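You operate a simulated robot arm through the tools that you are given. There is no shell and no other tool. Be economical: measure what you need, move in short steps, check, and stop when the job is done.

Carry out the task below with a simulated two-armed robot. There is one attempt and no reset: what you move stays moved.

Task
Stack the blue rubber block from the top of the workbench on top of the red rubber block. Pick up the orange carton with one hand, pass it to the other hand and put it on the top of the workbench. Any order will do. Set down upright: orange carton.

Only the result counts: the job must be done as asked and must still hold three seconds after the hand-in. Knocking over, shifting, dropping, spilling or breaking anything else fails it.

Robot
Two 7-joint arms with four-finger grippers on one trunk, on a base that drives. Base frame: it is fixed to the floor where the robot stands at the start and does not move with it; the origin is under the middle of the robot, x ahead of it, y to its left, z up; the surface under the hand at the start is at about z = 84. Lengths are in cm, angles in rad, forces in N, time in s.
The left shoulder is at the start at [4, 18.1, 115.4], the right one opposite. With the tool pointing down near the work surface each hand reaches from about 32 to 84 cm from the robot's upright axis, wherever it stands, measured 20 degrees to its own side. Places, roughly: orange carton [50, 275, 25]; top of the workbench [70, 50, 80]. Payload 3.67 kg a hand.
The tool frame of a hand sits at the grasp point between the pads (the TCP): z along the fingers, y along the line on which they close. The tips reach 2.8 cm beyond it. Largest opening 11.2 cm; the body of the gripper starts 7.3 cm behind the TCP.
Orientation is that of the tool frame in the base frame, as a unit quaternion [w, x, y, z]. With the fingers straight down and closing along the base's y, the tool's x points along the base's -x, its y along +y and its z along -z.

Tools
- The arms move only by the tool arm_command. It takes "left_plan", "right_plan" or both (then of equal length, played together; a hand with none holds still); each is a list of rows, each a list of 7 numbers: the shift along the tool's x, y, z in mm, then the turn, a rotation vector about the tool's x, y, z in rad, then the opening, from 0 (shut) to 1 (fully open). In form: [[tx, ty, tz, rx, ry, rz, hand], ...]. A call has 1 to 20 rows; each row is the pose to reach, as a shift and turn from the pose commanded when the call began, along the tool's axes at that moment. Rows are played at 5 a second. More than 5 cm and 0.15 rad between two rows, or a gripper value outside its range, and nothing of the call is played. Where a pose cannot be reached the arm comes as near as it can. A force on the tool above 40 N (or 10 N above the force at the start of the call, whichever is more), or a blocked arm, ends the call early, and 0.2 s more pass. Each finger halts on what it meets, pressing with about 26 N; the grip force reading is that of the motor and also rises with nothing between the fingers. The clock runs only during rows and for 0.2 s after the last one: add rows that repeat a pose to give the fingers time. It gives the time, the measured TCP pose, the force on the tool (base axes), the opening and the grip force at its end, in the units of the frame above (readings bear some noise), with the torque about the TCP (base axes, N m) and any sound that the robot's microphone picked up.
- Cameras (640 x 400 px; columns grow to the right, rows downward): "scene" is now at [10.59, -2.39, 138.41]; the picture's right is [-0.28, -0.96, 0.00], its down [-0.54, 0.15, -0.83] and it looks along [0.80, -0.23, -0.56] (base axes); focal length 242 px, centre (320, 200). "left" rides on the left gripper at [6, 1.8, -10.4] in its tool frame; the picture's right is [-0.29, 0.96, 0.00], its down [-0.80, -0.24, -0.55] and it looks along [-0.53, -0.16, 0.83] (tool axes); focal length 234 px, centre (320, 200). "right" rides on the right gripper at [6, -1.8, -10.4] in its tool frame; the picture's right is [0.29, 0.96, 0.00], its down [-0.80, 0.24, -0.55] and it looks along [-0.53, 0.16, 0.83] (tool axes); focal length 234 px, centre (320, 200). There is no depth. A picture from a camera that has moved, and an enlarged one, comes with that camera's place and axes in the base frame and with its lens.
- camera(camera): a new picture of that camera. The clock stands still meanwhile.
- move_column(by): slides the trunk up (or, below 0, down) by that many cm; the arms and the scene camera ride with it, the base frame stays. It gives what a move gives, with no picture.
- steer(legs): drives the robot by 1 to 6 legs, each [ahead, left, turn to the left] in cm, cm and rad, along the robot's own axes; the way and the turn of a leg run together, so that a leg with both is an arc; at most 150 cm and 3.142 rad a leg. The arms and the cameras ride along, it lands a little off, and it stops where it bumps. It gives what a move gives.
- aim_head(pan, tilt): turns the head with the scene camera to pan (to the left, within 1.501 rad either way) and tilt (down, from -0.506 to 1.204), counted from straight ahead of the robot. It gives what a move gives.
- inspect(camera, box): a new picture of the part [left, top, right, bottom] of that camera's present view, enlarged. The clock stands still meanwhile.
- job_done(): hands the job in; it is judged then, once.

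Work in short steps. Places have to be worked out from the pictures, the camera data and where the tool is seen: move nearer, look again, correct. Check each grasp and each placing, and mend what went wrong. You have 165 turns and 122 pictures in all, those below and enlarged ones among them. Open the grippers and draw the arms clear of the work before you hand the job in, unless the task says otherwise; then end with one line.

The tools are called after "Request:" as name(argument=value, ...) on one line, values as JSON. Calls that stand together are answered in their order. arm_command: Moves the arms, as the interface text tells. Its arguments: {"type":"object","properties":{"left_plan":{"type":"array"},"right_plan":{"type":"array"}},"required":[]} The other tools are called the same way: move_column (by) slides the trunk up or down; steer (legs) drives the base; aim_head (pan, tilt) turns the head that bears the scene camera; camera (camera) takes a picture; inspect (camera, box) takes an enlarged picture of a part of a camera's view; job_done () hands the job in.

At the start:

```text
time_s: 0.0
left_ee_pos: [57.08, 14.18, 109.25]
left_orientation: [-0.001, 0.0, 1.0, 0.0]
left_ft_force: [-0.1, -0.2, -0.3]
left_ft_torque: [-0.03, 0.01, 0.01]
left_grip_width: 11.22
left_gripper_force: 0.0
right_ee_pos: [49.23, -31.6, 113.3]
right_orientation: [-0.001, 0.0, 1.0, 0.0]
right_ft_force: [-0.4, 0.3, 0.6]
right_ft_torque: [-0.02, -0.02, 0.02]
right_grip_width: 11.19
right_gripper_force: 0.2
trunk travel left (down, up): [-27.5, 23.9]
robot x, y, heading: [-0.28, 0.21, 0.004]
head pan, tilt: [-0.279, 0.593]
```

scene: 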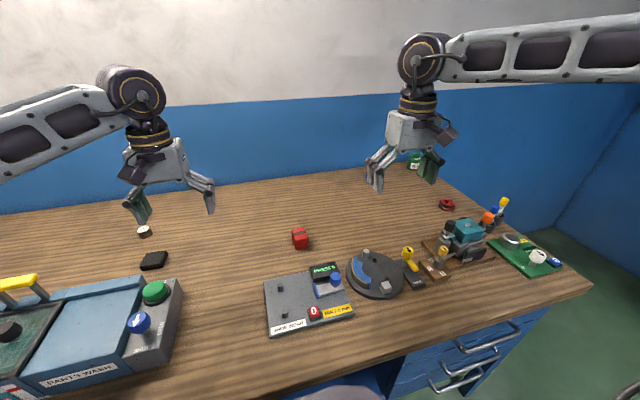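
right: 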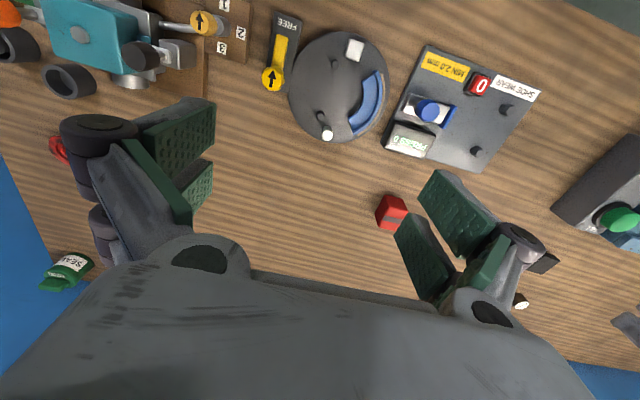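
left: 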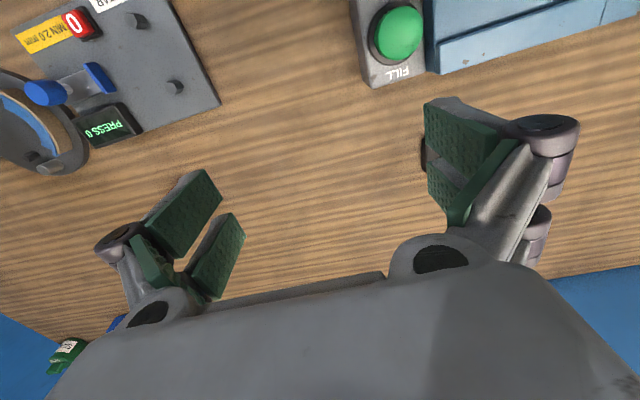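

I see a red block near pixel (300,238) in the scene. The blue block isn't evident yet, so I pan the head left to look for it.

Request:
aim_head(pan=0.6, tilt=0.6)

Request:
camera(camera="scene")

Request:
inspect(camera="left", box=[20, 280, 180, 380])

```text
time_s: 1.2
left_ee_pos: [57.04, 14.25, 109.34]
left_orientation: [-0.001, 0.0, 1.0, 0.0]
left_ft_force: [0.3, 0.8, 0.0]
left_ft_torque: [0.03, -0.01, 0.0]
left_grip_width: 11.2
left_gripper_force: 0.1
right_ee_pos: [49.21, -31.58, 113.3]
right_orientation: [-0.001, -0.001, 1.0, 0.0]
right_ft_force: [0.4, 0.4, 0.2]
right_ft_torque: [-0.01, 0.01, -0.02]
right_grip_width: 11.21
right_gripper_force: 0.0
trunk travel left (down, up): [-27.5, 23.9]
robot x, y, heading: [-0.48, 0.13, 0.001]
head pan, tilt: [0.6, 0.6]
```

```text
118 pictures are left
camera scene: at [9.38, 5.04, 138.35], right [0.56, -0.83, 0.0], down [-0.47, -0.32, -0.82], along [0.68, 0.47, -0.57], focal length 242 px, centre (320, 200)
```

scene: 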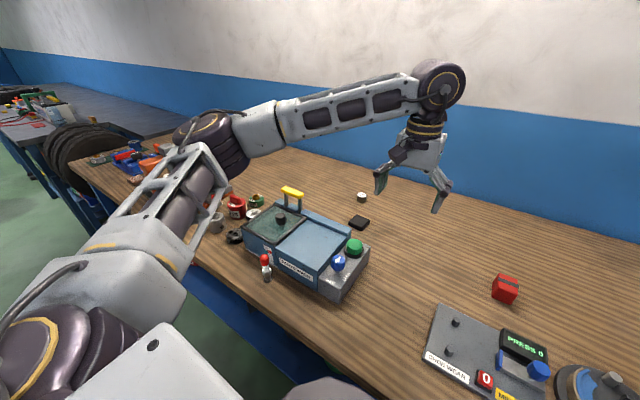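

```text
4.00 times, centred on (100, 330) of left
camera zoom: at [51.05, 16.03, 119.66], right [0.29, 0.96, 0.0], down [0.8, -0.24, 0.55], along [0.53, -0.16, -0.83], focal length 937 px, centre (1200, -320)
```

zoom: 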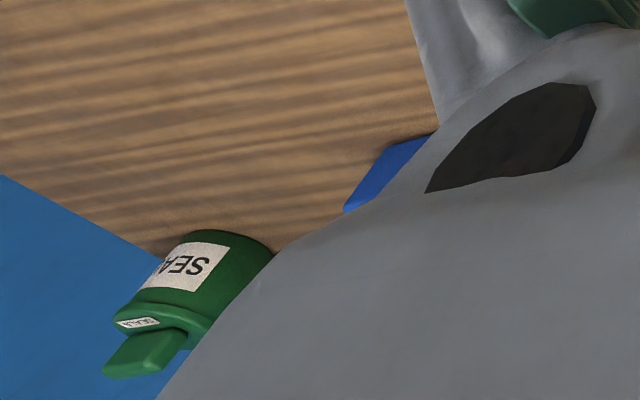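

There is something blue near [95,-54], hidden behind the right gripper in the scene view; red block is near [64.5,-11.7]. I turn the head right to view it, moving the right hand back a little first.

Request:
arm_command(right_plan=[[40, 0, 0, 0, 0, 0, 1], [80, 0, 0, 0, 0, 0, 1], [120, 0, 0, 0, 0, 0, 1]])

Request:
aim_head(pan=-0.7, tilt=0.5)

Request:
camera(camera="scene")

```text
time_s: 2.0
left_ee_pos: [56.93, 14.22, 109.03]
left_orientation: [0.0, -0.001, 1.0, 0.0]
left_ft_force: [-1.1, 0.0, -0.6]
left_ft_torque: [0.02, 0.0, -0.02]
left_grip_width: 11.2
left_gripper_force: 0.1
right_ee_pos: [37.04, -31.24, 113.4]
right_orientation: [0.001, 0.0, 1.0, 0.001]
right_ft_force: [0.4, 0.9, -0.2]
right_ft_torque: [0.0, 0.02, -0.02]
right_grip_width: 11.19
right_gripper_force: 0.1
trunk travel left (down, up): [-27.5, 23.9]
robot x, y, heading: [0.0, 0.17, -0.001]
head pan, tilt: [0.6, 0.6]
```

```text
time_s: 3.5
left_ee_pos: [57.05, 14.18, 109.27]
left_orientation: [0.0, 0.0, 1.0, -0.001]
left_ft_force: [0.2, -1.0, 0.6]
left_ft_torque: [0.0, -0.02, 0.02]
left_grip_width: 11.21
left_gripper_force: 0.0
right_ee_pos: [37.25, -31.15, 113.55]
right_orientation: [0.001, 0.001, 1.0, 0.0]
right_ft_force: [-0.1, 0.0, -0.1]
right_ft_torque: [0.02, 0.0, -0.02]
right_grip_width: 11.17
right_gripper_force: 0.1
trunk travel left (down, up): [-27.5, 23.9]
robot x, y, heading: [0.04, -0.29, -0.002]
head pan, tilt: [-0.7, 0.499]
```

```text
116 pictures are left
camera scene: at [9.03, -5.8, 139.26], right [-0.64, -0.77, 0.0], down [-0.37, 0.31, -0.88], along [0.67, -0.56, -0.48], focal length 242 px, centre (320, 200)
```

scene: 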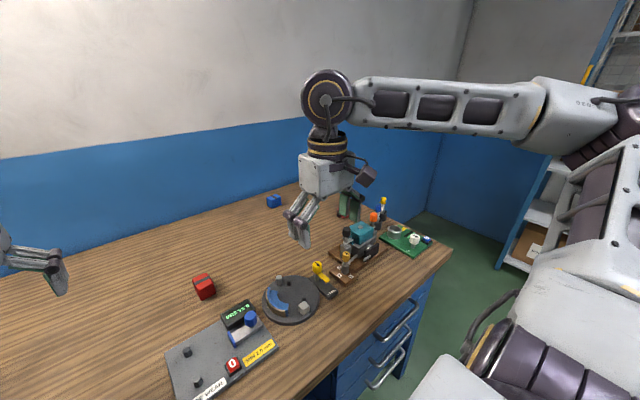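

The blue block is at about [96,-51], too far from the front; I'll approach from the bench's right end (y≈-82). First I check the floor on the right.

Request:
aim_head(pan=-1.5, tilt=0.5)

Request:
camera(camera="scene")

Request:
move_column(by=15)

```text
time_s: 4.6
left_ee_pos: [57.03, 14.24, 109.29]
left_orientation: [0.001, 0.0, 1.0, 0.0]
left_ft_force: [0.2, 0.2, 0.0]
left_ft_torque: [-0.02, 0.03, 0.0]
left_grip_width: 11.21
left_gripper_force: 0.0
right_ee_pos: [37.21, -31.1, 113.45]
right_orientation: [0.0, 0.0, 1.0, 0.001]
right_ft_force: [-0.3, -0.1, -0.2]
right_ft_torque: [-0.02, -0.01, -0.01]
right_grip_width: 11.19
right_gripper_force: 0.0
trunk travel left (down, up): [-27.5, 23.9]
robot x, y, heading: [-0.01, 0.15, 0.003]
head pan, tilt: [-1.499, 0.499]
```

```text
115 pictures are left
camera scene: at [2.73, -9.02, 139.26], right [-1.0, -0.07, 0.0], down [-0.03, 0.48, -0.88], along [0.06, -0.88, -0.48], focal length 242 px, centre (320, 200)
```

scene: 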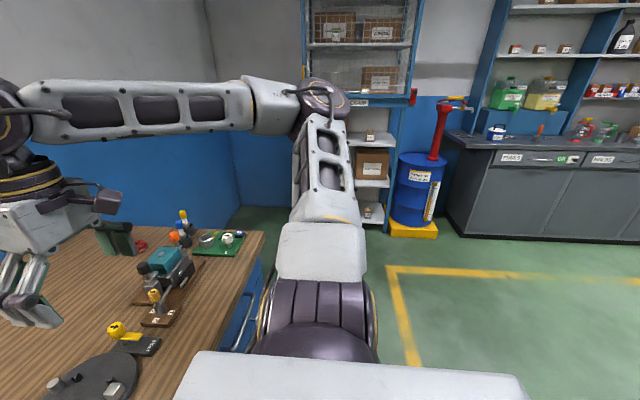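

```text
time_s: 6.3
left_ee_pos: [57.09, 14.29, 124.22]
left_orientation: [0.0, 0.0, 1.0, 0.0]
left_ft_force: [0.1, -0.4, -0.6]
left_ft_torque: [0.03, 0.05, 0.01]
left_grip_width: 11.2
left_gripper_force: 0.0
right_ee_pos: [37.26, -31.17, 128.38]
right_orientation: [0.0, 0.0, 1.0, 0.0]
right_ft_force: [0.3, 0.3, -1.4]
right_ft_torque: [0.01, -0.01, 0.02]
right_grip_width: 11.19
right_gripper_force: 0.1
trunk travel left (down, up): [-42.5, 8.9]
robot x, y, heading: [-0.36, -0.03, -0.002]
head pan, tilt: [-1.499, 0.499]
```

Floor to the right is clear out to y≈-200. I drive around to the bench's right end.

Request:
steer(legs=[[-12, 0, 0], [0, -130, 0], [0, 0, 1.571], [0, -65, 0]])

Request:
aim_head(pan=-0.3, tilt=0.7)

Request:
camera(camera="scene")

```text
time_s: 21.3
left_ee_pos: [34.98, -70.68, 124.34]
left_orientation: [0.0, 0.73, -0.683, -0.002]
left_ft_force: [-0.4, 0.4, 0.5]
left_ft_torque: [-0.07, -0.05, 0.01]
left_grip_width: 11.18
left_gripper_force: 0.0
right_ee_pos: [80.77, -86.97, 128.35]
right_orientation: [-0.008, 0.732, -0.681, 0.01]
right_ft_force: [1.3, 0.9, -1.4]
right_ft_torque: [-0.06, 0.12, -0.03]
right_grip_width: 11.2
right_gripper_force: 0.1
trunk travel left (down, up): [-42.5, 8.9]
robot x, y, heading: [52.81, -126.64, 1.637]
head pan, tilt: [-1.499, 0.499]
stopped in leg 4: the robot was blocked; the commanded pose is now the measured one
```

```text
time_s: 22.7
left_ee_pos: [35.22, -71.04, 124.26]
left_orientation: [-0.001, 0.732, -0.682, -0.003]
left_ft_force: [-0.1, -0.3, -0.5]
left_ft_torque: [-0.03, 0.01, -0.01]
left_grip_width: 11.19
left_gripper_force: 0.2
right_ee_pos: [80.87, -87.01, 128.3]
right_orientation: [-0.006, 0.735, -0.678, 0.011]
right_ft_force: [-0.7, 0.1, -0.2]
right_ft_torque: [0.01, -0.01, 0.03]
right_grip_width: 11.2
right_gripper_force: 0.0
trunk travel left (down, up): [-42.5, 8.9]
robot x, y, heading: [52.81, -126.79, 1.642]
head pan, tilt: [-0.3, 0.7]
```

```text
114 pictures are left
camera scene: at [46.87, -116.94, 152.91], right [0.97, -0.23, 0.05], down [-0.11, -0.62, -0.78], along [0.21, 0.75, -0.63], focal length 242 px, centre (320, 200)
```

scene: 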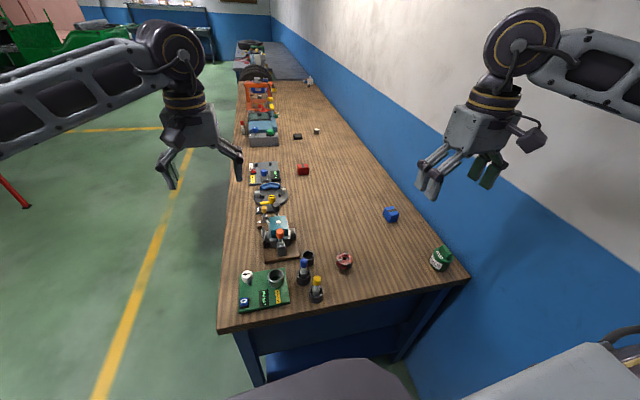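

The right elbow touched the wall side probably; I back off left and turn so the right arm has clearance while pointing closer to the blue block.

Request:
steer(legs=[[0, 11, 0], [0, 0, -0.42]])

Request:
aim_head(pan=-0.3, tilt=0.8)

Request:
camera(camera="scene")

```text
time_s: 23.4
left_ee_pos: [39.31, -70.66, 124.38]
left_orientation: [0.019, 0.735, -0.678, -0.021]
left_ft_force: [-2.8, 0.6, -0.5]
left_ft_torque: [-0.09, -0.2, 0.01]
left_grip_width: 11.19
left_gripper_force: 0.1
right_ee_pos: [84.0, -85.32, 125.87]
right_orientation: [0.02, 0.738, -0.675, -0.005]
right_ft_force: [0.5, 0.5, 0.1]
right_ft_torque: [0.0, 0.0, 0.01]
right_grip_width: 11.21
right_gripper_force: 0.0
trunk travel left (down, up): [-42.5, 8.9]
robot x, y, heading: [50.93, -126.28, 1.65]
head pan, tilt: [-0.3, 0.7]
stopped in leg 1: the robot was blocked; the commanded pose is now the measured one
```

```text
time_s: 24.1
left_ee_pos: [38.88, -70.63, 123.82]
left_orientation: [0.018, 0.734, -0.679, -0.019]
left_ft_force: [0.7, 0.0, -0.5]
left_ft_torque: [0.01, 0.03, 0.01]
left_grip_width: 11.22
left_gripper_force: 0.0
right_ee_pos: [83.23, -85.33, 125.31]
right_orientation: [0.028, 0.739, -0.673, -0.012]
right_ft_force: [-0.1, 0.1, -0.1]
right_ft_torque: [-0.01, -0.03, 0.01]
right_grip_width: 11.2
right_gripper_force: 0.1
trunk travel left (down, up): [-42.5, 8.9]
robot x, y, heading: [50.99, -126.74, 1.644]
head pan, tilt: [-0.3, 0.799]
```

```text
113 pictures are left
camera scene: at [46.48, -116.98, 151.69], right [0.97, -0.22, 0.04], down [-0.13, -0.7, -0.71], along [0.19, 0.68, -0.71], focal length 242 px, centre (320, 200)
```

scene: 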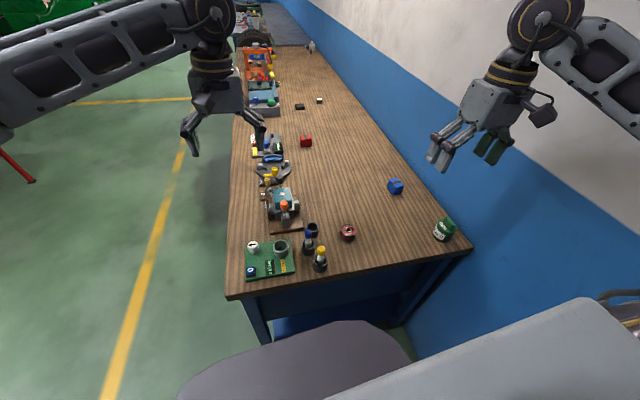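

Still blocked and slightly tilted; I look right to see what the arm touches.

Request:
aim_head(pan=-1.3, tilt=0.4)

Request:
camera(camera="scene")

```text
time_s: 25.4
left_ee_pos: [38.08, -70.69, 124.13]
left_orientation: [0.018, 0.736, -0.677, -0.018]
left_ft_force: [0.0, 0.7, 0.4]
left_ft_torque: [0.01, 0.01, 0.02]
left_grip_width: 11.2
left_gripper_force: 0.0
right_ee_pos: [82.85, -85.23, 125.56]
right_orientation: [0.026, 0.742, -0.67, -0.01]
right_ft_force: [-0.3, 0.2, 0.5]
right_ft_torque: [-0.01, -0.02, 0.02]
right_grip_width: 11.21
right_gripper_force: 0.0
trunk travel left (down, up): [-42.5, 8.9]
robot x, y, heading: [50.85, -126.51, 1.649]
head pan, tilt: [-1.3, 0.4]
```

```text
112 pictures are left
camera scene: at [53.4, -121.66, 155.59], right [0.34, -0.94, 0.01], down [-0.33, -0.13, -0.94], along [0.88, 0.32, -0.35], focal length 242 px, centre (320, 200)
```

scene: 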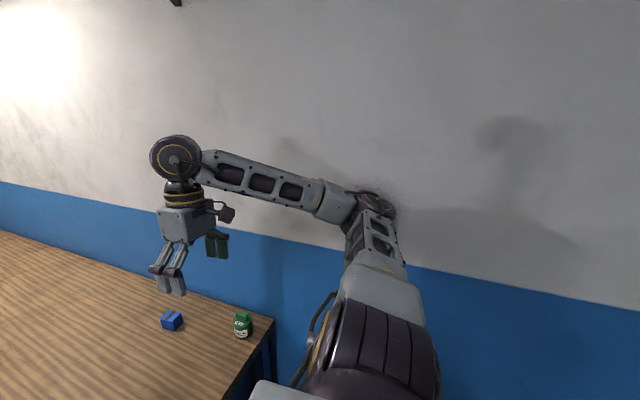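

The right elbow is on the wall. I try moving left again in a small step, now that it's settled.

Request:
steer(legs=[[0, 6, 0]])

```text
time_s: 26.3
left_ee_pos: [36.81, -70.52, 123.97]
left_orientation: [0.028, 0.733, -0.679, -0.027]
left_ft_force: [1.0, 0.1, 0.2]
left_ft_torque: [-0.04, 0.02, 0.0]
left_grip_width: 11.21
left_gripper_force: 0.0
right_ee_pos: [82.01, -85.97, 124.44]
right_orientation: [0.031, 0.739, -0.673, -0.017]
right_ft_force: [0.6, 0.6, -1.2]
right_ft_torque: [-0.03, 0.01, 0.01]
right_grip_width: 11.17
right_gripper_force: 0.0
trunk travel left (down, up): [-42.5, 8.9]
robot x, y, heading: [45.9, -126.96, 1.641]
head pan, tilt: [-1.3, 0.4]
```

It moved to x≈45.9. One more small step left, then check the tilt.

Request:
steer(legs=[[0, 5, 0]])

Request:
aim_head(pan=-0.3, tilt=0.8)

```text
time_s: 27.3
left_ee_pos: [32.68, -71.08, 124.13]
left_orientation: [0.029, 0.732, -0.68, -0.03]
left_ft_force: [1.7, 0.3, 0.2]
left_ft_torque: [0.01, 0.11, -0.03]
left_grip_width: 11.18
left_gripper_force: 0.1
right_ee_pos: [77.67, -86.55, 124.39]
right_orientation: [0.032, 0.738, -0.674, -0.019]
right_ft_force: [1.3, -0.8, -0.3]
right_ft_torque: [-0.05, 0.1, 0.01]
right_grip_width: 11.21
right_gripper_force: 0.0
trunk travel left (down, up): [-42.5, 8.9]
robot x, y, heading: [41.29, -127.04, 1.645]
head pan, tilt: [-1.3, 0.4]
```

```text
time_s: 28.5
left_ee_pos: [32.14, -71.13, 123.96]
left_orientation: [0.027, 0.732, -0.68, -0.028]
left_ft_force: [-0.2, 0.3, 0.4]
left_ft_torque: [0.0, 0.0, 0.02]
left_grip_width: 11.18
left_gripper_force: 0.0
right_ee_pos: [77.06, -86.47, 124.55]
right_orientation: [0.03, 0.738, -0.674, -0.018]
right_ft_force: [0.0, 0.8, 0.2]
right_ft_torque: [0.01, 0.01, -0.01]
right_grip_width: 11.21
right_gripper_force: 0.1
trunk travel left (down, up): [-42.5, 8.9]
robot x, y, heading: [41.01, -127.31, 1.645]
head pan, tilt: [-0.3, 0.799]
```

Clear of the wall now. I extend the right hand forward (tool -x) so the elbow comes in before turning.

Request:
arm_command(right_plan=[[-40, 0, 0, 0, 0, 0, 1], [-80, 0, 0, 0, 0, 0, 1], [-120, 0, 0, 0, 0, 0, 1], [-160, 0, 0, 0, 0, 0, 1], [-200, 0, 0, 0, 0, 0, 1], [-240, 0, 0, 0, 0, 0, 1]])

Request:
steer(legs=[[0, 0, -0.42]])

Request:
camera(camera="scene")

```text
time_s: 29.9
left_ee_pos: [31.97, -70.83, 123.93]
left_orientation: [0.028, 0.732, -0.68, -0.027]
left_ft_force: [0.2, 0.5, -0.3]
left_ft_torque: [-0.02, 0.0, -0.01]
left_grip_width: 11.22
left_gripper_force: 0.0
right_ee_pos: [74.86, -62.19, 123.74]
right_orientation: [0.03, 0.737, -0.675, -0.018]
right_ft_force: [0.4, 0.0, 0.2]
right_ft_torque: [-0.06, 0.0, 0.01]
right_grip_width: 11.21
right_gripper_force: 0.1
trunk travel left (down, up): [-42.5, 8.9]
robot x, y, heading: [40.97, -127.2, 1.646]
head pan, tilt: [-0.3, 0.799]
```

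```text
time_s: 31.7
left_ee_pos: [56.03, -72.36, 124.21]
left_orientation: [-0.021, -0.573, 0.819, 0.033]
left_ft_force: [0.1, 1.1, -0.4]
left_ft_torque: [0.0, -0.01, -0.01]
left_grip_width: 11.23
left_gripper_force: 0.0
right_ee_pos: [98.67, -82.12, 124.07]
right_orientation: [-0.026, -0.579, 0.814, 0.023]
right_ft_force: [-0.2, 0.9, 1.0]
right_ft_torque: [0.0, -0.01, 0.01]
right_grip_width: 11.19
right_gripper_force: 0.0
trunk travel left (down, up): [-42.5, 8.9]
robot x, y, heading: [40.89, -127.26, 1.222]
head pan, tilt: [-0.3, 0.799]
```

```text
111 pictures are left
camera scene: at [46.62, -118.84, 151.65], right [0.8, -0.61, 0.0], down [-0.43, -0.57, -0.7], along [0.42, 0.55, -0.72], focal length 242 px, centre (320, 200)
```

scene: 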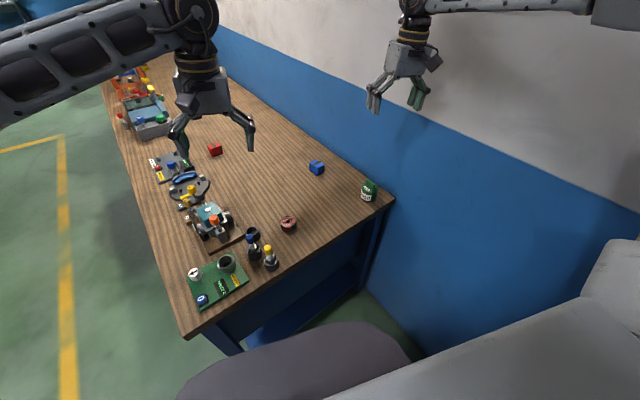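

Hand is near the wall (x≈111), so I shift the right hand 10 cm left, then drive ahead 14 cm.

Request:
arm_command(right_plan=[[0, 40, 0, 0, 0, 0, 1], [0, 80, 0, 0, 0, 0, 1], [0, 110, 0, 0, 0, 0, 1]])

Request:
steer(legs=[[14, 0, 0]])

Request:
camera(camera="right")

```text
time_s: 32.5
left_ee_pos: [55.9, -72.32, 124.17]
left_orientation: [-0.021, -0.573, 0.819, 0.033]
left_ft_force: [0.4, -0.2, 0.5]
left_ft_torque: [-0.04, -0.01, -0.05]
left_grip_width: 11.2
left_gripper_force: 0.3
right_ee_pos: [88.11, -78.4, 124.56]
right_orientation: [-0.026, -0.58, 0.814, 0.024]
right_ft_force: [0.6, 1.0, 0.8]
right_ft_torque: [-0.04, -0.02, -0.04]
right_grip_width: 11.2
right_gripper_force: 0.0
trunk travel left (down, up): [-42.5, 8.9]
robot x, y, heading: [41.37, -127.24, 1.217]
head pan, tilt: [-0.3, 0.799]
```

```text
time_s: 33.8
left_ee_pos: [60.98, -59.58, 124.28]
left_orientation: [-0.02, -0.57, 0.821, 0.034]
left_ft_force: [0.5, -1.1, 0.1]
left_ft_torque: [0.02, 0.01, 0.0]
left_grip_width: 11.19
left_gripper_force: 0.0
right_ee_pos: [93.22, -65.83, 124.72]
right_orientation: [-0.024, -0.577, 0.816, 0.025]
right_ft_force: [0.3, -0.8, 0.0]
right_ft_torque: [0.01, 0.0, -0.02]
right_grip_width: 11.19
right_gripper_force: 0.1
trunk travel left (down, up): [-42.5, 8.9]
robot x, y, heading: [45.54, -113.77, 1.21]
head pan, tilt: [-0.3, 0.799]
```

```text
110 pictures are left
camera right: at [93.54, -72.31, 135.0], right [-1.0, 0.05, 0.07], down [0.08, 0.83, 0.56], along [-0.03, 0.56, -0.83], focal length 234 px, centre (320, 200)
```

right: 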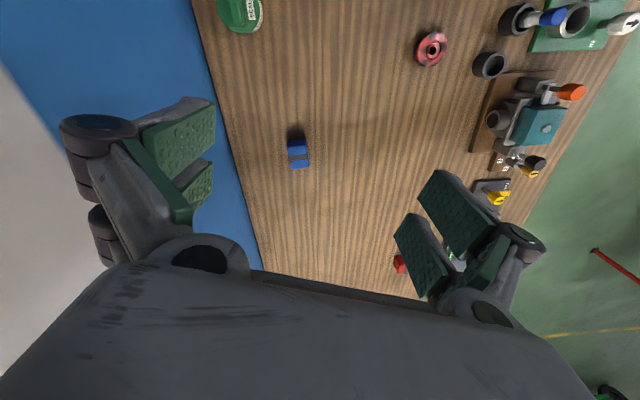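

Block is at ≈[96,-52]. I zoom in to judge its orientation.

Request:
inspect(camera="right", box=[258, 129, 338, 179])

```text
8.00 times, centred on (298, 154) of right
camera zoom: at [93.54, -72.31, 135.0], right [-1.0, 0.05, 0.07], down [0.08, 0.83, 0.56], along [-0.03, 0.56, -0.83], focal length 1873 px, centre (496, 568)
```

zoom: 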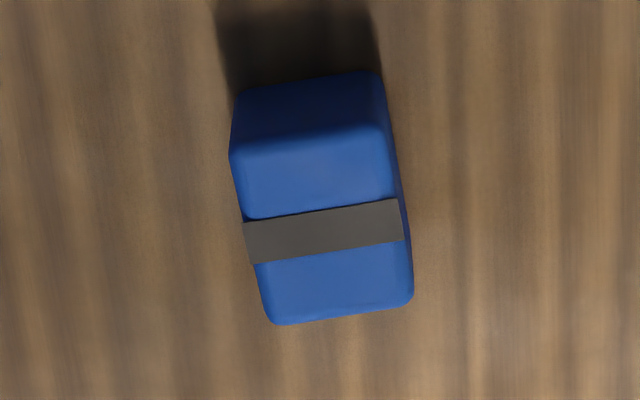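

Block is about 3.9 (x) × 5.1 (y) cm, centred [95.9,-52.0], nearly aligned with the base axes. I level the right tool and yaw it so the fingers close along x.

Request:
arm_command(right_plan=[[0, 0, 0, 0.068, -0.01, 0, 1], [0, 0, 0, 0.068, -0.01, -0.13, 1], [0, 0, 0, 0.068, -0.01, -0.26, 1], [0, 0, 0, 0.068, -0.01, -0.39, 1], [0, 0, 0, 0.068, -0.01, -0.39, 1]])

```text
time_s: 35.0
left_ee_pos: [61.09, -59.44, 124.17]
left_orientation: [-0.021, -0.571, 0.82, 0.033]
left_ft_force: [-0.2, -0.8, 0.0]
left_ft_torque: [-0.03, 0.04, 0.01]
left_grip_width: 11.18
left_gripper_force: 0.0
right_ee_pos: [93.39, -65.8, 124.65]
right_orientation: [-0.002, 0.725, -0.689, -0.003]
right_ft_force: [-0.3, 0.1, 0.0]
right_ft_torque: [-0.02, 0.0, -0.05]
right_grip_width: 11.19
right_gripper_force: 0.1
trunk travel left (down, up): [-42.5, 8.9]
robot x, y, heading: [45.81, -114.09, 1.214]
head pan, tilt: [-0.3, 0.799]
```

Tool now level with closing axis along x. I move over the block and come down to z≈100.

Request:
arm_command(right_plan=[[-45, -10, 0, 0, 0, 0, 1], [-90, -20, 0, 0, 0, 0, 1], [-137, -32, 0, 0, 0, 0, 1], [-137, -32, 45, 0, 0, 0, 1], [-137, -32, 90, 0, 0, 0, 1], [-137, -32, 135, 0, 0, 0, 1], [-137, -32, 180, 0, 0, 0, 1], [-137, -32, 225, 0, 0, 0, 1], [-137, -32, 240, 0, 0, 0, 1], [-137, -32, 240, 0, 0, 0, 1]])

Request:
camera(camera="right")

```text
time_s: 37.2
left_ee_pos: [61.06, -59.5, 124.12]
left_orientation: [-0.021, -0.57, 0.821, 0.033]
left_ft_force: [-0.3, 0.2, 0.1]
left_ft_torque: [0.02, -0.02, 0.02]
left_grip_width: 11.19
left_gripper_force: 0.1
right_ee_pos: [93.95, -60.25, 105.64]
right_orientation: [-0.005, 0.724, -0.69, -0.002]
right_ft_force: [0.5, -0.3, 0.7]
right_ft_torque: [0.01, 0.01, 0.0]
right_grip_width: 11.21
right_gripper_force: 0.0
right hand out of reach, approached as far as the arm can: row 2, 3, 4, 5, 6, 7, 8, 9, 10
trunk travel left (down, up): [-42.5, 8.9]
robot x, y, heading: [45.63, -114.14, 1.216]
head pan, tilt: [-0.3, 0.799]
```

```text
108 pictures are left
camera right: at [95.9, -66.37, 115.84], right [-0.94, -0.33, -0.01], down [-0.28, 0.78, 0.56], along [-0.18, 0.53, -0.83], focal length 234 px, centre (320, 200)
```

right: 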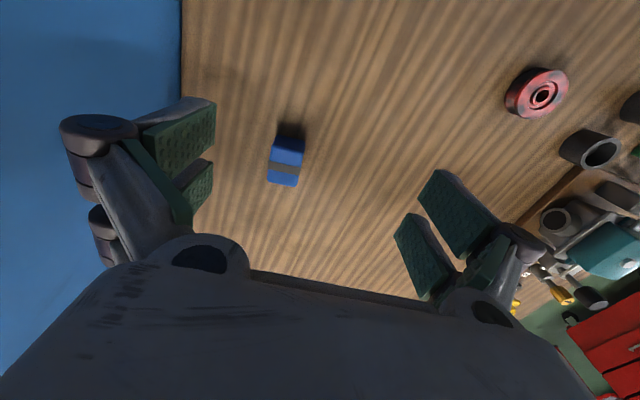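

The raised trunk limits reach. I raise the right hand 8 cm, then lower the trunk 15 cm so the shoulder is at its original height.

Request:
arm_command(right_plan=[[0, 0, -40, 0, 0, 0, 1], [0, 0, -80, 0, 0, 0, 1]])

Request:
move_column(by=-15)

```text
time_s: 37.8
left_ee_pos: [61.02, -59.56, 124.18]
left_orientation: [-0.021, -0.571, 0.82, 0.034]
left_ft_force: [-0.6, -0.3, -0.1]
left_ft_torque: [0.04, 0.01, 0.01]
left_grip_width: 11.2
left_gripper_force: 0.2
right_ee_pos: [94.04, -60.58, 113.65]
right_orientation: [-0.003, 0.725, -0.688, -0.003]
right_ft_force: [-0.4, 0.4, 0.2]
right_ft_torque: [0.01, -0.04, -0.01]
right_grip_width: 11.2
right_gripper_force: 0.2
trunk travel left (down, up): [-42.5, 8.9]
robot x, y, heading: [45.62, -114.61, 1.212]
head pan, tilt: [-0.3, 0.799]
```

```text
time_s: 39.6
left_ee_pos: [61.03, -59.42, 109.1]
left_orientation: [-0.022, -0.57, 0.821, 0.033]
left_ft_force: [-0.3, 0.4, 0.2]
left_ft_torque: [0.0, 0.01, -0.01]
left_grip_width: 11.19
left_gripper_force: 0.1
right_ee_pos: [94.11, -60.59, 98.65]
right_orientation: [-0.004, 0.725, -0.689, -0.003]
right_ft_force: [0.2, 0.1, 0.0]
right_ft_torque: [0.01, -0.02, 0.01]
right_grip_width: 11.18
right_gripper_force: 0.1
trunk travel left (down, up): [-27.5, 23.9]
robot x, y, heading: [46.19, -114.67, 1.219]
head pan, tilt: [-0.3, 0.799]
```

Now I move over the block at z≈98.

Request:
arm_command(right_plan=[[-42, -11, 0, 0, 0, 0, 1], [-85, -22, 0, 0, 0, 0, 1], [-85, -22, 0, 0, 0, 0, 1]])

Request:
camera(camera="right")

```text
time_s: 40.4
left_ee_pos: [61.01, -59.36, 109.14]
left_orientation: [-0.022, -0.57, 0.821, 0.032]
left_ft_force: [0.3, 0.6, -0.7]
left_ft_torque: [-0.01, 0.0, 0.03]
left_grip_width: 11.2
left_gripper_force: 0.1
right_ee_pos: [93.38, -58.49, 98.85]
right_orientation: [-0.004, 0.724, -0.69, -0.003]
right_ft_force: [-0.3, 0.6, -0.3]
right_ft_torque: [-0.01, 0.0, -0.02]
right_grip_width: 11.2
right_gripper_force: 0.0
right hand out of reach, approached as far as the arm can: row 1, 2, 3
trunk travel left (down, up): [-27.5, 23.9]
robot x, y, heading: [45.86, -114.25, 1.209]
head pan, tilt: [-0.3, 0.799]
```

```text
107 pictures are left
camera right: at [95.35, -64.55, 109.07], right [-0.94, -0.33, -0.01], down [-0.28, 0.78, 0.56], along [-0.18, 0.53, -0.83], focal length 234 px, centre (320, 200)
```

right: 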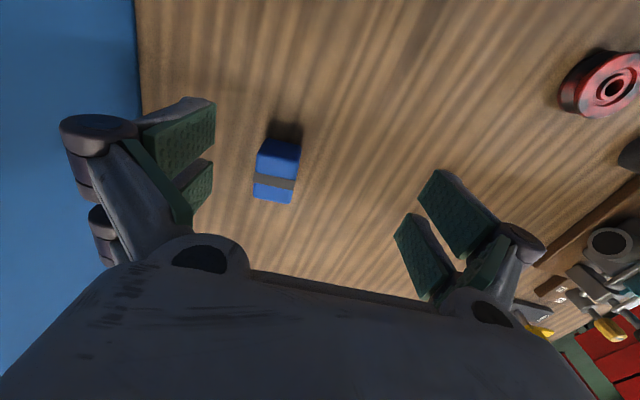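

Reach falls short, so I pull the hand away from the wall 5 cm and reposition the base 5 cm ahead and 6 cm right.

Request:
arm_command(right_plan=[[0, 30, 0, 0, 0, 0, 1], [20, 60, 0, 0, 0, 0, 1]])

Request:
steer(legs=[[5, -6, 0]])

```text
time_s: 41.0
left_ee_pos: [60.98, -59.64, 109.26]
left_orientation: [-0.02, -0.571, 0.82, 0.032]
left_ft_force: [-0.9, -0.2, -0.2]
left_ft_torque: [0.0, -0.01, 0.02]
left_grip_width: 11.18
left_gripper_force: 0.2
right_ee_pos: [87.25, -60.77, 98.51]
right_orientation: [-0.003, 0.725, -0.689, -0.003]
right_ft_force: [-0.4, -1.6, 0.1]
right_ft_torque: [0.04, -0.01, -0.02]
right_grip_width: 11.23
right_gripper_force: 0.0
right hand out of reach, approached as far as the arm can: row 1
trunk travel left (down, up): [-27.5, 23.9]
robot x, y, heading: [45.63, -113.85, 1.213]
head pan, tilt: [-0.3, 0.799]
```

```text
time_s: 42.0
left_ee_pos: [68.42, -56.6, 109.1]
left_orientation: [-0.02, -0.57, 0.821, 0.033]
left_ft_force: [0.6, -0.3, -0.4]
left_ft_torque: [0.03, -0.01, 0.02]
left_grip_width: 11.19
left_gripper_force: 0.1
right_ee_pos: [94.64, -57.75, 98.52]
right_orientation: [-0.003, 0.724, -0.689, -0.001]
right_ft_force: [0.3, 0.3, -0.6]
right_ft_torque: [-0.01, 0.0, 0.01]
right_grip_width: 11.24
right_gripper_force: 0.0
trunk travel left (down, up): [-27.5, 23.9]
robot x, y, heading: [53.44, -111.44, 1.212]
head pan, tilt: [-0.3, 0.799]
```

Now the last shift over the block.

Request:
arm_command(right_plan=[[-30, -8, 0, 0, 0, 0, 1], [-57, -15, 0, 0, 0, 0, 1], [-57, -15, 0, 0, 0, 0, 1]])

Request:
camera(camera="right")

```text
time_s: 42.8
left_ee_pos: [68.31, -56.62, 109.02]
left_orientation: [-0.021, -0.57, 0.821, 0.032]
left_ft_force: [-0.1, 0.0, -0.3]
left_ft_torque: [0.01, 0.02, -0.05]
left_grip_width: 11.2
left_gripper_force: 0.1
right_ee_pos: [96.43, -56.15, 99.12]
right_orientation: [-0.004, 0.725, -0.689, -0.004]
right_ft_force: [-0.1, 1.5, -0.2]
right_ft_torque: [0.01, 0.02, 0.02]
right_grip_width: 11.18
right_gripper_force: 0.0
right hand out of reach, approached as far as the arm can: row 1, 2, 3
trunk travel left (down, up): [-27.5, 23.9]
robot x, y, heading: [53.11, -110.9, 1.213]
head pan, tilt: [-0.3, 0.799]
```

```text
106 pictures are left
camera right: at [98.58, -62.15, 109.46], right [-0.94, -0.34, 0.0], down [-0.28, 0.78, 0.56], along [-0.19, 0.53, -0.83], focal length 234 px, centre (320, 200)
```

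right: 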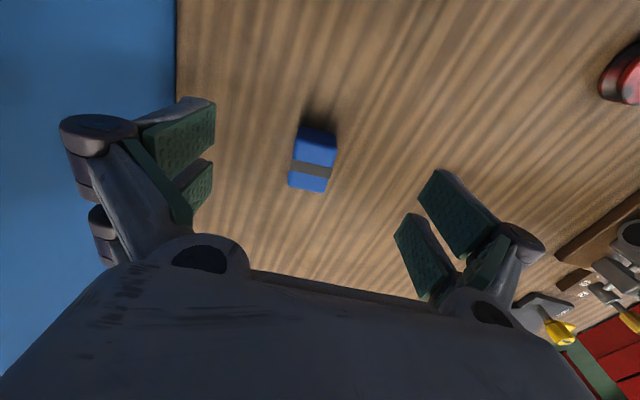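

The tool yaw seems to be limiting reach. I yaw back 0.3 rad and try again to get over the block.

Request:
arm_command(right_plan=[[0, 0, 0, 0, 0, 0.15, 1], [0, 0, 0, 0, 0, 0.3, 1], [-20, 3, 0, 0, 0, 0.3, 1], [-40, 6, 0, 0, 0, 0.3, 1], [-40, 6, 0, 0, 0, 0.3, 1]])

```text
time_s: 44.0
left_ee_pos: [68.29, -56.48, 109.14]
left_orientation: [-0.021, -0.571, 0.82, 0.033]
left_ft_force: [0.3, -0.7, 0.1]
left_ft_torque: [-0.02, -0.02, 0.01]
left_grip_width: 11.2
left_gripper_force: 0.0
right_ee_pos: [96.68, -56.11, 99.44]
right_orientation: [0.003, -0.614, 0.79, 0.003]
right_ft_force: [0.0, 0.6, 0.2]
right_ft_torque: [-0.01, -0.01, 0.02]
right_grip_width: 11.22
right_gripper_force: 0.0
right hand out of reach, approached as far as the arm can: row 3, 4, 5
trunk travel left (down, up): [-27.5, 23.9]
robot x, y, heading: [53.41, -111.27, 1.214]
head pan, tilt: [-0.3, 0.799]
```

No gain; I look at the arm posture.

Request:
aim_head(pan=-0.7, tilt=0.5)

Request:
camera(camera="scene")

```text
time_s: 44.9
left_ee_pos: [68.37, -56.52, 109.18]
left_orientation: [-0.021, -0.57, 0.82, 0.033]
left_ft_force: [-0.1, -0.3, -1.0]
left_ft_torque: [-0.01, 0.01, 0.02]
left_grip_width: 11.2
left_gripper_force: 0.1
right_ee_pos: [96.69, -56.17, 99.4]
right_orientation: [0.003, -0.613, 0.79, 0.004]
right_ft_force: [-0.5, -0.9, 0.7]
right_ft_torque: [0.0, -0.02, 0.0]
right_grip_width: 11.22
right_gripper_force: 0.0
trunk travel left (down, up): [-27.5, 23.9]
robot x, y, heading: [53.4, -111.46, 1.215]
head pan, tilt: [-0.7, 0.499]
```

```text
105 pictures are left
camera scene: at [61.79, -104.93, 139.26], right [0.49, -0.87, 0.0], down [-0.42, -0.24, -0.88], along [0.76, 0.43, -0.48], focal length 242 px, centre (320, 200)
```

scene: 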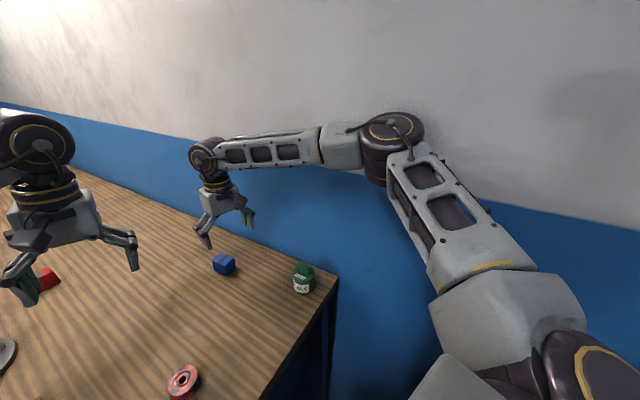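

The right arm stops about 65 cm from its shoulder in this posture. I look down to check the clearance between base and bench before driving closer.

Request:
aim_head(pan=0.2, tilt=1.2)

Request:
camera(camera="scene")

```text
time_s: 46.1
left_ee_pos: [68.35, -56.67, 109.06]
left_orientation: [-0.02, -0.57, 0.82, 0.033]
left_ft_force: [-0.2, 0.1, 0.3]
left_ft_torque: [-0.03, 0.01, 0.01]
left_grip_width: 11.19
left_gripper_force: 0.0
right_ee_pos: [96.66, -56.19, 99.41]
right_orientation: [0.003, -0.615, 0.789, 0.004]
right_ft_force: [1.0, -0.2, -0.4]
right_ft_torque: [0.02, 0.0, 0.0]
right_grip_width: 11.2
right_gripper_force: 0.2
trunk travel left (down, up): [-27.5, 23.9]
robot x, y, heading: [53.01, -111.2, 1.209]
head pan, tilt: [0.201, 1.201]
```

```text
104 pictures are left
camera scene: at [54.75, -103.89, 133.89], right [0.99, -0.16, 0.0], down [-0.15, -0.92, -0.36], along [0.06, 0.36, -0.93], focal length 242 px, centre (320, 200)
```

scene: 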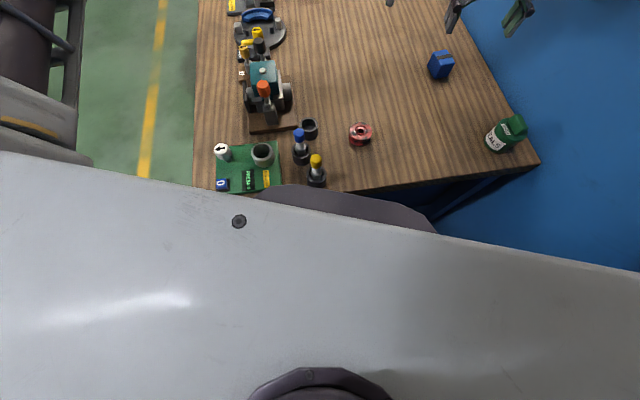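

The chest is close to the bench edge, so instead I pitch the fingers forward ~0.3 rad to gain reach.

Request:
arm_command(right_plan=[[-10, 4, 0, 0, -0.12, 0, 1], [-20, 9, 0, 0, -0.24, 0, 1], [-39, 18, 0, 0, -0.3, 0, 1], [-39, 18, 0, 0, -0.3, 0, 1]])

Request:
camera(camera="right")

```text
time_s: 47.1
left_ee_pos: [68.38, -56.65, 109.22]
left_orientation: [-0.02, -0.571, 0.82, 0.033]
left_ft_force: [0.2, 0.6, 0.0]
left_ft_torque: [-0.02, 0.0, -0.03]
left_grip_width: 11.22
left_gripper_force: 0.1
right_ee_pos: [95.95, -52.07, 99.22]
right_orientation: [0.122, -0.606, 0.78, 0.096]
right_ft_force: [0.1, -0.2, -0.2]
right_ft_torque: [0.02, -0.02, 0.01]
right_grip_width: 11.21
right_gripper_force: 0.0
trunk travel left (down, up): [-27.5, 23.9]
robot x, y, heading: [53.63, -111.33, 1.213]
head pan, tilt: [0.201, 1.201]
```

```text
103 pictures are left
camera right: at [95.37, -61.12, 107.3], right [-1.0, -0.03, -0.09], down [-0.09, 0.63, 0.77], along [0.03, 0.78, -0.63], focal length 234 px, centre (320, 200)
```

right: 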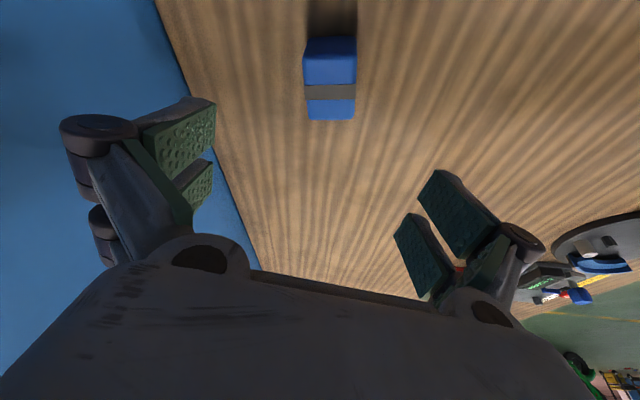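

The hand is right over the block. I yaw about the vertical by -0.3 to align with the block and check reach.

Request:
arm_command(right_plan=[[0, 0, 0, -0.0457, 0, -0.1428, 1], [0, 0, 0, -0.0915, 0, -0.2856, 1], [0, 0, 0, -0.0915, 0, -0.2856, 1]])

Request:
camera(camera="right")

```text
time_s: 47.9
left_ee_pos: [68.42, -56.6, 109.03]
left_orientation: [-0.021, -0.571, 0.82, 0.033]
left_ft_force: [0.2, -0.5, -0.1]
left_ft_torque: [-0.01, 0.03, 0.0]
left_grip_width: 11.22
left_gripper_force: 0.1
right_ee_pos: [95.74, -51.99, 99.21]
right_orientation: [-0.105, 0.716, -0.681, -0.111]
right_ft_force: [0.0, 0.5, 0.4]
right_ft_torque: [0.02, -0.02, -0.03]
right_grip_width: 11.18
right_gripper_force: 0.1
trunk travel left (down, up): [-27.5, 23.9]
robot x, y, heading: [52.82, -111.71, 1.213]
head pan, tilt: [0.201, 1.201]
```

```text
102 pictures are left
camera right: at [98.05, -60.75, 107.26], right [-0.94, -0.32, -0.09], down [-0.27, 0.58, 0.77], along [-0.2, 0.75, -0.63], focal length 234 px, centre (320, 200)
```

right: 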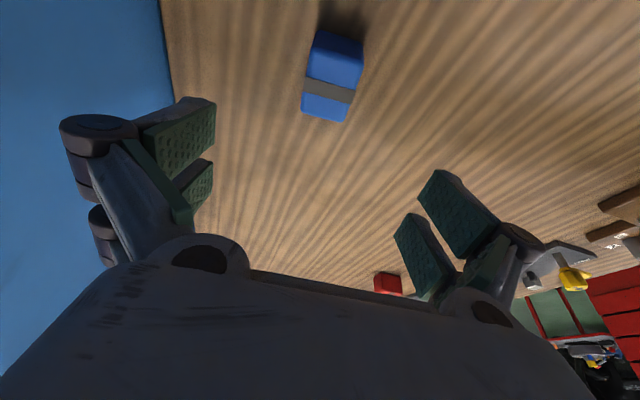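

Aligned and on target. I descend straight down 11.2 cm.

Request:
arm_command(right_plan=[[11.4, 0, 35.5, 0, 0, 0, 1], [22.8, 0, 71, 0, 0, 0, 1], [30, 0, 93, 0, 0, 0, 1], [34, 0, 106.5, 0, 0, 0, 1], [34, 0, 106.5, 0, 0, 0, 1]])

Request:
camera(camera="right")

```text
time_s: 49.1
left_ee_pos: [67.86, -56.76, 109.29]
left_orientation: [-0.019, -0.571, 0.82, 0.031]
left_ft_force: [0.9, -0.2, -0.5]
left_ft_torque: [-0.03, 0.0, 0.0]
left_grip_width: 11.19
left_gripper_force: 0.0
right_ee_pos: [95.59, -53.2, 88.67]
right_orientation: [-0.107, 0.716, -0.681, -0.11]
right_ft_force: [-0.4, 1.2, -0.2]
right_ft_torque: [-0.01, 0.01, -0.01]
right_grip_width: 11.18
right_gripper_force: 0.0
right hand out of reach, approached as far as the arm can: row 3, 4, 5
trunk travel left (down, up): [-27.5, 23.9]
robot x, y, heading: [53.22, -111.75, 1.214]
head pan, tilt: [0.201, 1.201]
```

```text
101 pictures are left
camera right: at [97.68, -62.0, 96.68], right [-0.94, -0.32, -0.09], down [-0.27, 0.58, 0.77], along [-0.2, 0.75, -0.63], focal length 234 px, centre (320, 200)
```

right: 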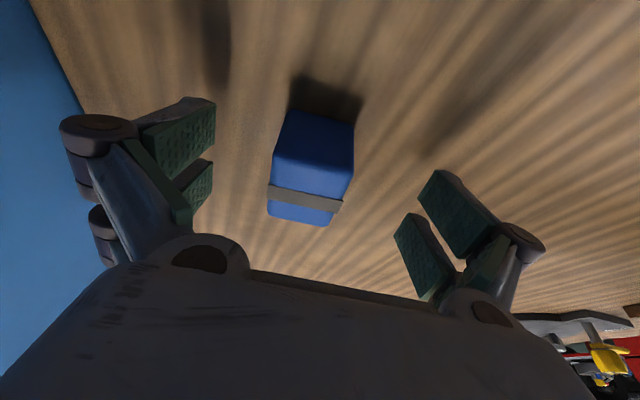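

Within grasp range; I lower the trunk by 1 cm for a better bite, then close.

Request:
move_column(by=-1.0)

Request:
arm_command(right_plan=[[0, 0, 0, 0, 0, 0, 0.6], [0, 0, 0, 0, 0, 0, 0.3], [0, 0, 0, 0, 0, 0, 0.2], [0, 0, 0, 0, 0, 0, 0.2], [0, 0, 0, 0, 0, 0, 0.2]])

Request:
camera(camera="right")

```text
time_s: 49.7
left_ee_pos: [67.83, -56.77, 108.28]
left_orientation: [-0.018, -0.571, 0.82, 0.033]
left_ft_force: [0.7, -0.4, 1.1]
left_ft_torque: [0.01, 0.02, -0.01]
left_grip_width: 11.19
left_gripper_force: 0.2
right_ee_pos: [95.61, -53.25, 87.81]
right_orientation: [-0.107, 0.717, -0.68, -0.11]
right_ft_force: [-0.9, -0.4, 0.6]
right_ft_torque: [0.01, 0.03, -0.01]
right_grip_width: 11.19
right_gripper_force: 0.1
trunk travel left (down, up): [-26.5, 24.9]
robot x, y, heading: [53.32, -111.31, 1.213]
head pan, tilt: [0.201, 1.201]
```

```text
time_s: 50.9
left_ee_pos: [67.76, -56.75, 108.3]
left_orientation: [-0.018, -0.57, 0.821, 0.032]
left_ft_force: [-0.1, 0.6, 0.1]
left_ft_torque: [0.0, 0.03, 0.0]
left_grip_width: 11.18
left_gripper_force: 0.1
right_ee_pos: [95.49, -53.08, 87.63]
right_orientation: [-0.108, 0.716, -0.68, -0.111]
right_ft_force: [2.0, 0.6, 0.9]
right_ft_torque: [0.05, -0.05, -0.03]
right_grip_width: 4.14
right_gripper_force: 25.8
trunk travel left (down, up): [-26.5, 24.9]
robot x, y, heading: [53.59, -111.1, 1.211]
head pan, tilt: [0.201, 1.201]
```

```text
100 pictures are left
camera right: at [97.71, -61.98, 95.75], right [-0.94, -0.32, -0.09], down [-0.27, 0.58, 0.77], along [-0.2, 0.75, -0.63], focal length 234 px, centre (320, 200)
```

right: 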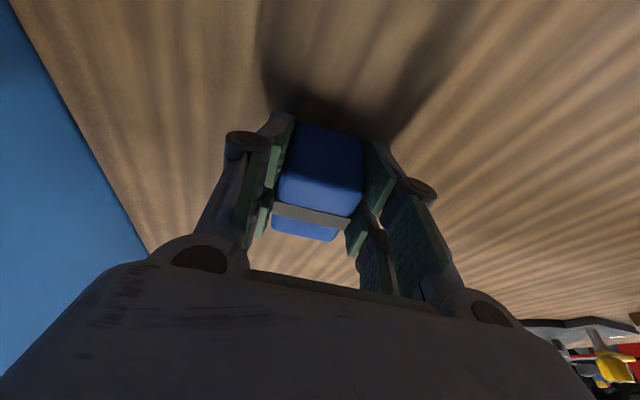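

Gripped (width 4.1 cm, 26 N). I lift with the trunk by 20 cm.

Request:
move_column(by=20)

Request:
camera(camera="right")

```text
time_s: 53.1
left_ee_pos: [67.83, -56.65, 128.33]
left_orientation: [-0.019, -0.57, 0.821, 0.031]
left_ft_force: [0.4, -0.8, 0.1]
left_ft_torque: [0.04, 0.0, -0.01]
left_grip_width: 11.21
left_gripper_force: 0.0
right_ee_pos: [95.53, -53.05, 107.99]
right_orientation: [-0.109, 0.716, -0.68, -0.112]
right_ft_force: [0.3, -0.2, -1.2]
right_ft_torque: [0.0, 0.02, 0.02]
right_grip_width: 4.16
right_gripper_force: 26.6
trunk travel left (down, up): [-46.5, 4.9]
robot x, y, heading: [53.12, -111.3, 1.21]
head pan, tilt: [0.201, 1.201]
```

```text
99 pictures are left
camera right: at [97.72, -61.93, 115.97], right [-0.94, -0.32, -0.09], down [-0.27, 0.57, 0.77], along [-0.2, 0.75, -0.63], focal length 234 px, centre (320, 200)
```

right: 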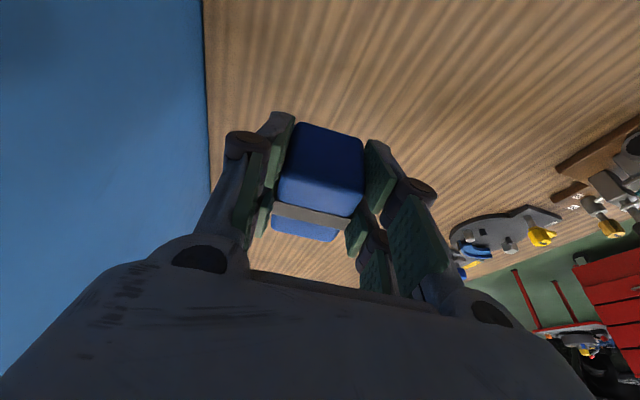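

Block secured. Now I back the base away from the bench end and around to the front, staying clear of the bench.

Request:
steer(legs=[[-8, 16, 0], [-38, 56, 0]])

Request:
aim_head(pan=0.3, tilt=0.6)

Request:
camera(camera="scene")

```text
time_s: 57.9
left_ee_pos: [-15.8, -74.12, 128.21]
left_orientation: [-0.022, -0.57, 0.821, 0.033]
left_ft_force: [0.6, 0.1, -0.1]
left_ft_torque: [-0.03, 0.04, -0.03]
left_grip_width: 11.22
left_gripper_force: 0.1
right_ee_pos: [11.72, -70.68, 107.28]
right_orientation: [-0.106, 0.715, -0.681, -0.114]
right_ft_force: [-0.3, 0.7, -1.4]
right_ft_torque: [0.0, 0.01, 0.01]
right_grip_width: 4.16
right_gripper_force: 26.0
trunk travel left (down, up): [-46.5, 4.9]
robot x, y, heading: [-30.95, -128.81, 1.212]
head pan, tilt: [0.201, 1.201]
```

```text
time_s: 58.9
left_ee_pos: [-15.85, -74.21, 128.26]
left_orientation: [-0.021, -0.569, 0.821, 0.033]
left_ft_force: [0.0, -0.6, -0.4]
left_ft_torque: [0.03, -0.01, 0.0]
left_grip_width: 11.21
left_gripper_force: 0.2
right_ee_pos: [11.74, -70.68, 107.41]
right_orientation: [-0.105, 0.716, -0.681, -0.114]
right_ft_force: [0.4, -0.4, -0.6]
right_ft_torque: [-0.02, 0.02, 0.0]
right_grip_width: 4.16
right_gripper_force: 26.2
trunk travel left (down, up): [-46.5, 4.9]
robot x, y, heading: [-31.44, -129.23, 1.214]
head pan, tilt: [0.3, 0.6]
```

```text
98 pictures are left
camera scene: at [-29.86, -118.17, 157.39], right [1.0, -0.06, 0.0], down [-0.03, -0.57, -0.82], along [0.05, 0.82, -0.57], focal length 242 px, centre (320, 200)
```

scene: 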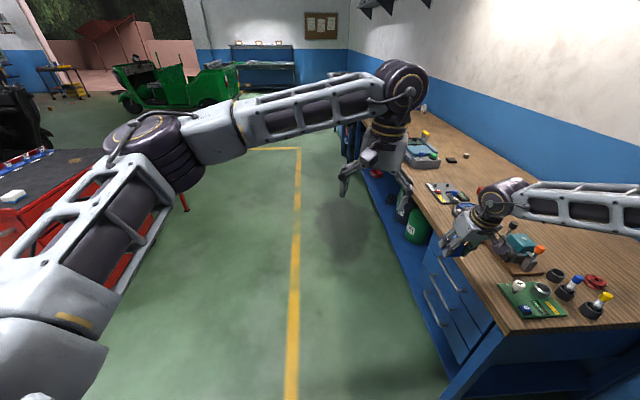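

All clear. I turn to face the bench and slide left along the front.

Request:
steer(legs=[[-8, 0, -1.21], [0, 137, 0]])

Request:
aim_head(pan=-0.3, tilt=0.6)

Request:
camera(camera="scene")

```text
time_s: 69.4
left_ee_pos: [19.4, 10.38, 128.12]
left_orientation: [0.002, 0.005, 0.999, 0.039]
left_ft_force: [0.8, -0.9, 0.4]
left_ft_torque: [-0.02, 0.02, -0.01]
left_grip_width: 11.22
left_gripper_force: 0.0
right_ee_pos: [32.2, -14.32, 107.52]
right_orientation: [0.151, -0.195, 0.969, 0.033]
right_ft_force: [-0.2, 0.5, -0.9]
right_ft_torque: [-0.06, 0.03, 0.03]
right_grip_width: 4.16
right_gripper_force: 25.8
trunk travel left (down, up): [-46.5, 4.9]
robot x, y, heading: [-37.33, 6.1, -0.009]
head pan, tilt: [0.3, 0.6]
```

```text
time_s: 70.4
left_ee_pos: [19.39, 10.44, 128.27]
left_orientation: [0.002, 0.004, 0.999, 0.039]
left_ft_force: [0.0, 0.1, -0.3]
left_ft_torque: [-0.02, 0.0, 0.0]
left_grip_width: 11.2
left_gripper_force: 0.1
right_ee_pos: [32.06, -14.34, 107.38]
right_orientation: [0.151, -0.194, 0.969, 0.032]
right_ft_force: [-0.7, 0.0, -1.6]
right_ft_torque: [0.01, 0.04, 0.03]
right_grip_width: 4.17
right_gripper_force: 25.7
trunk travel left (down, up): [-46.5, 4.9]
robot x, y, heading: [-37.37, 5.88, -0.016]
head pan, tilt: [-0.3, 0.6]
```

```text
97 pictures are left
camera scene: at [-26.78, 3.42, 157.4], right [-0.3, -0.95, 0.0], down [-0.54, 0.17, -0.82], along [0.79, -0.25, -0.57], focal length 242 px, centre (320, 200)
```

scene: 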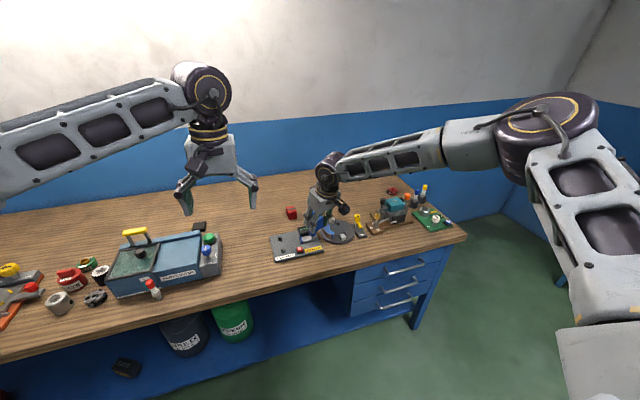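

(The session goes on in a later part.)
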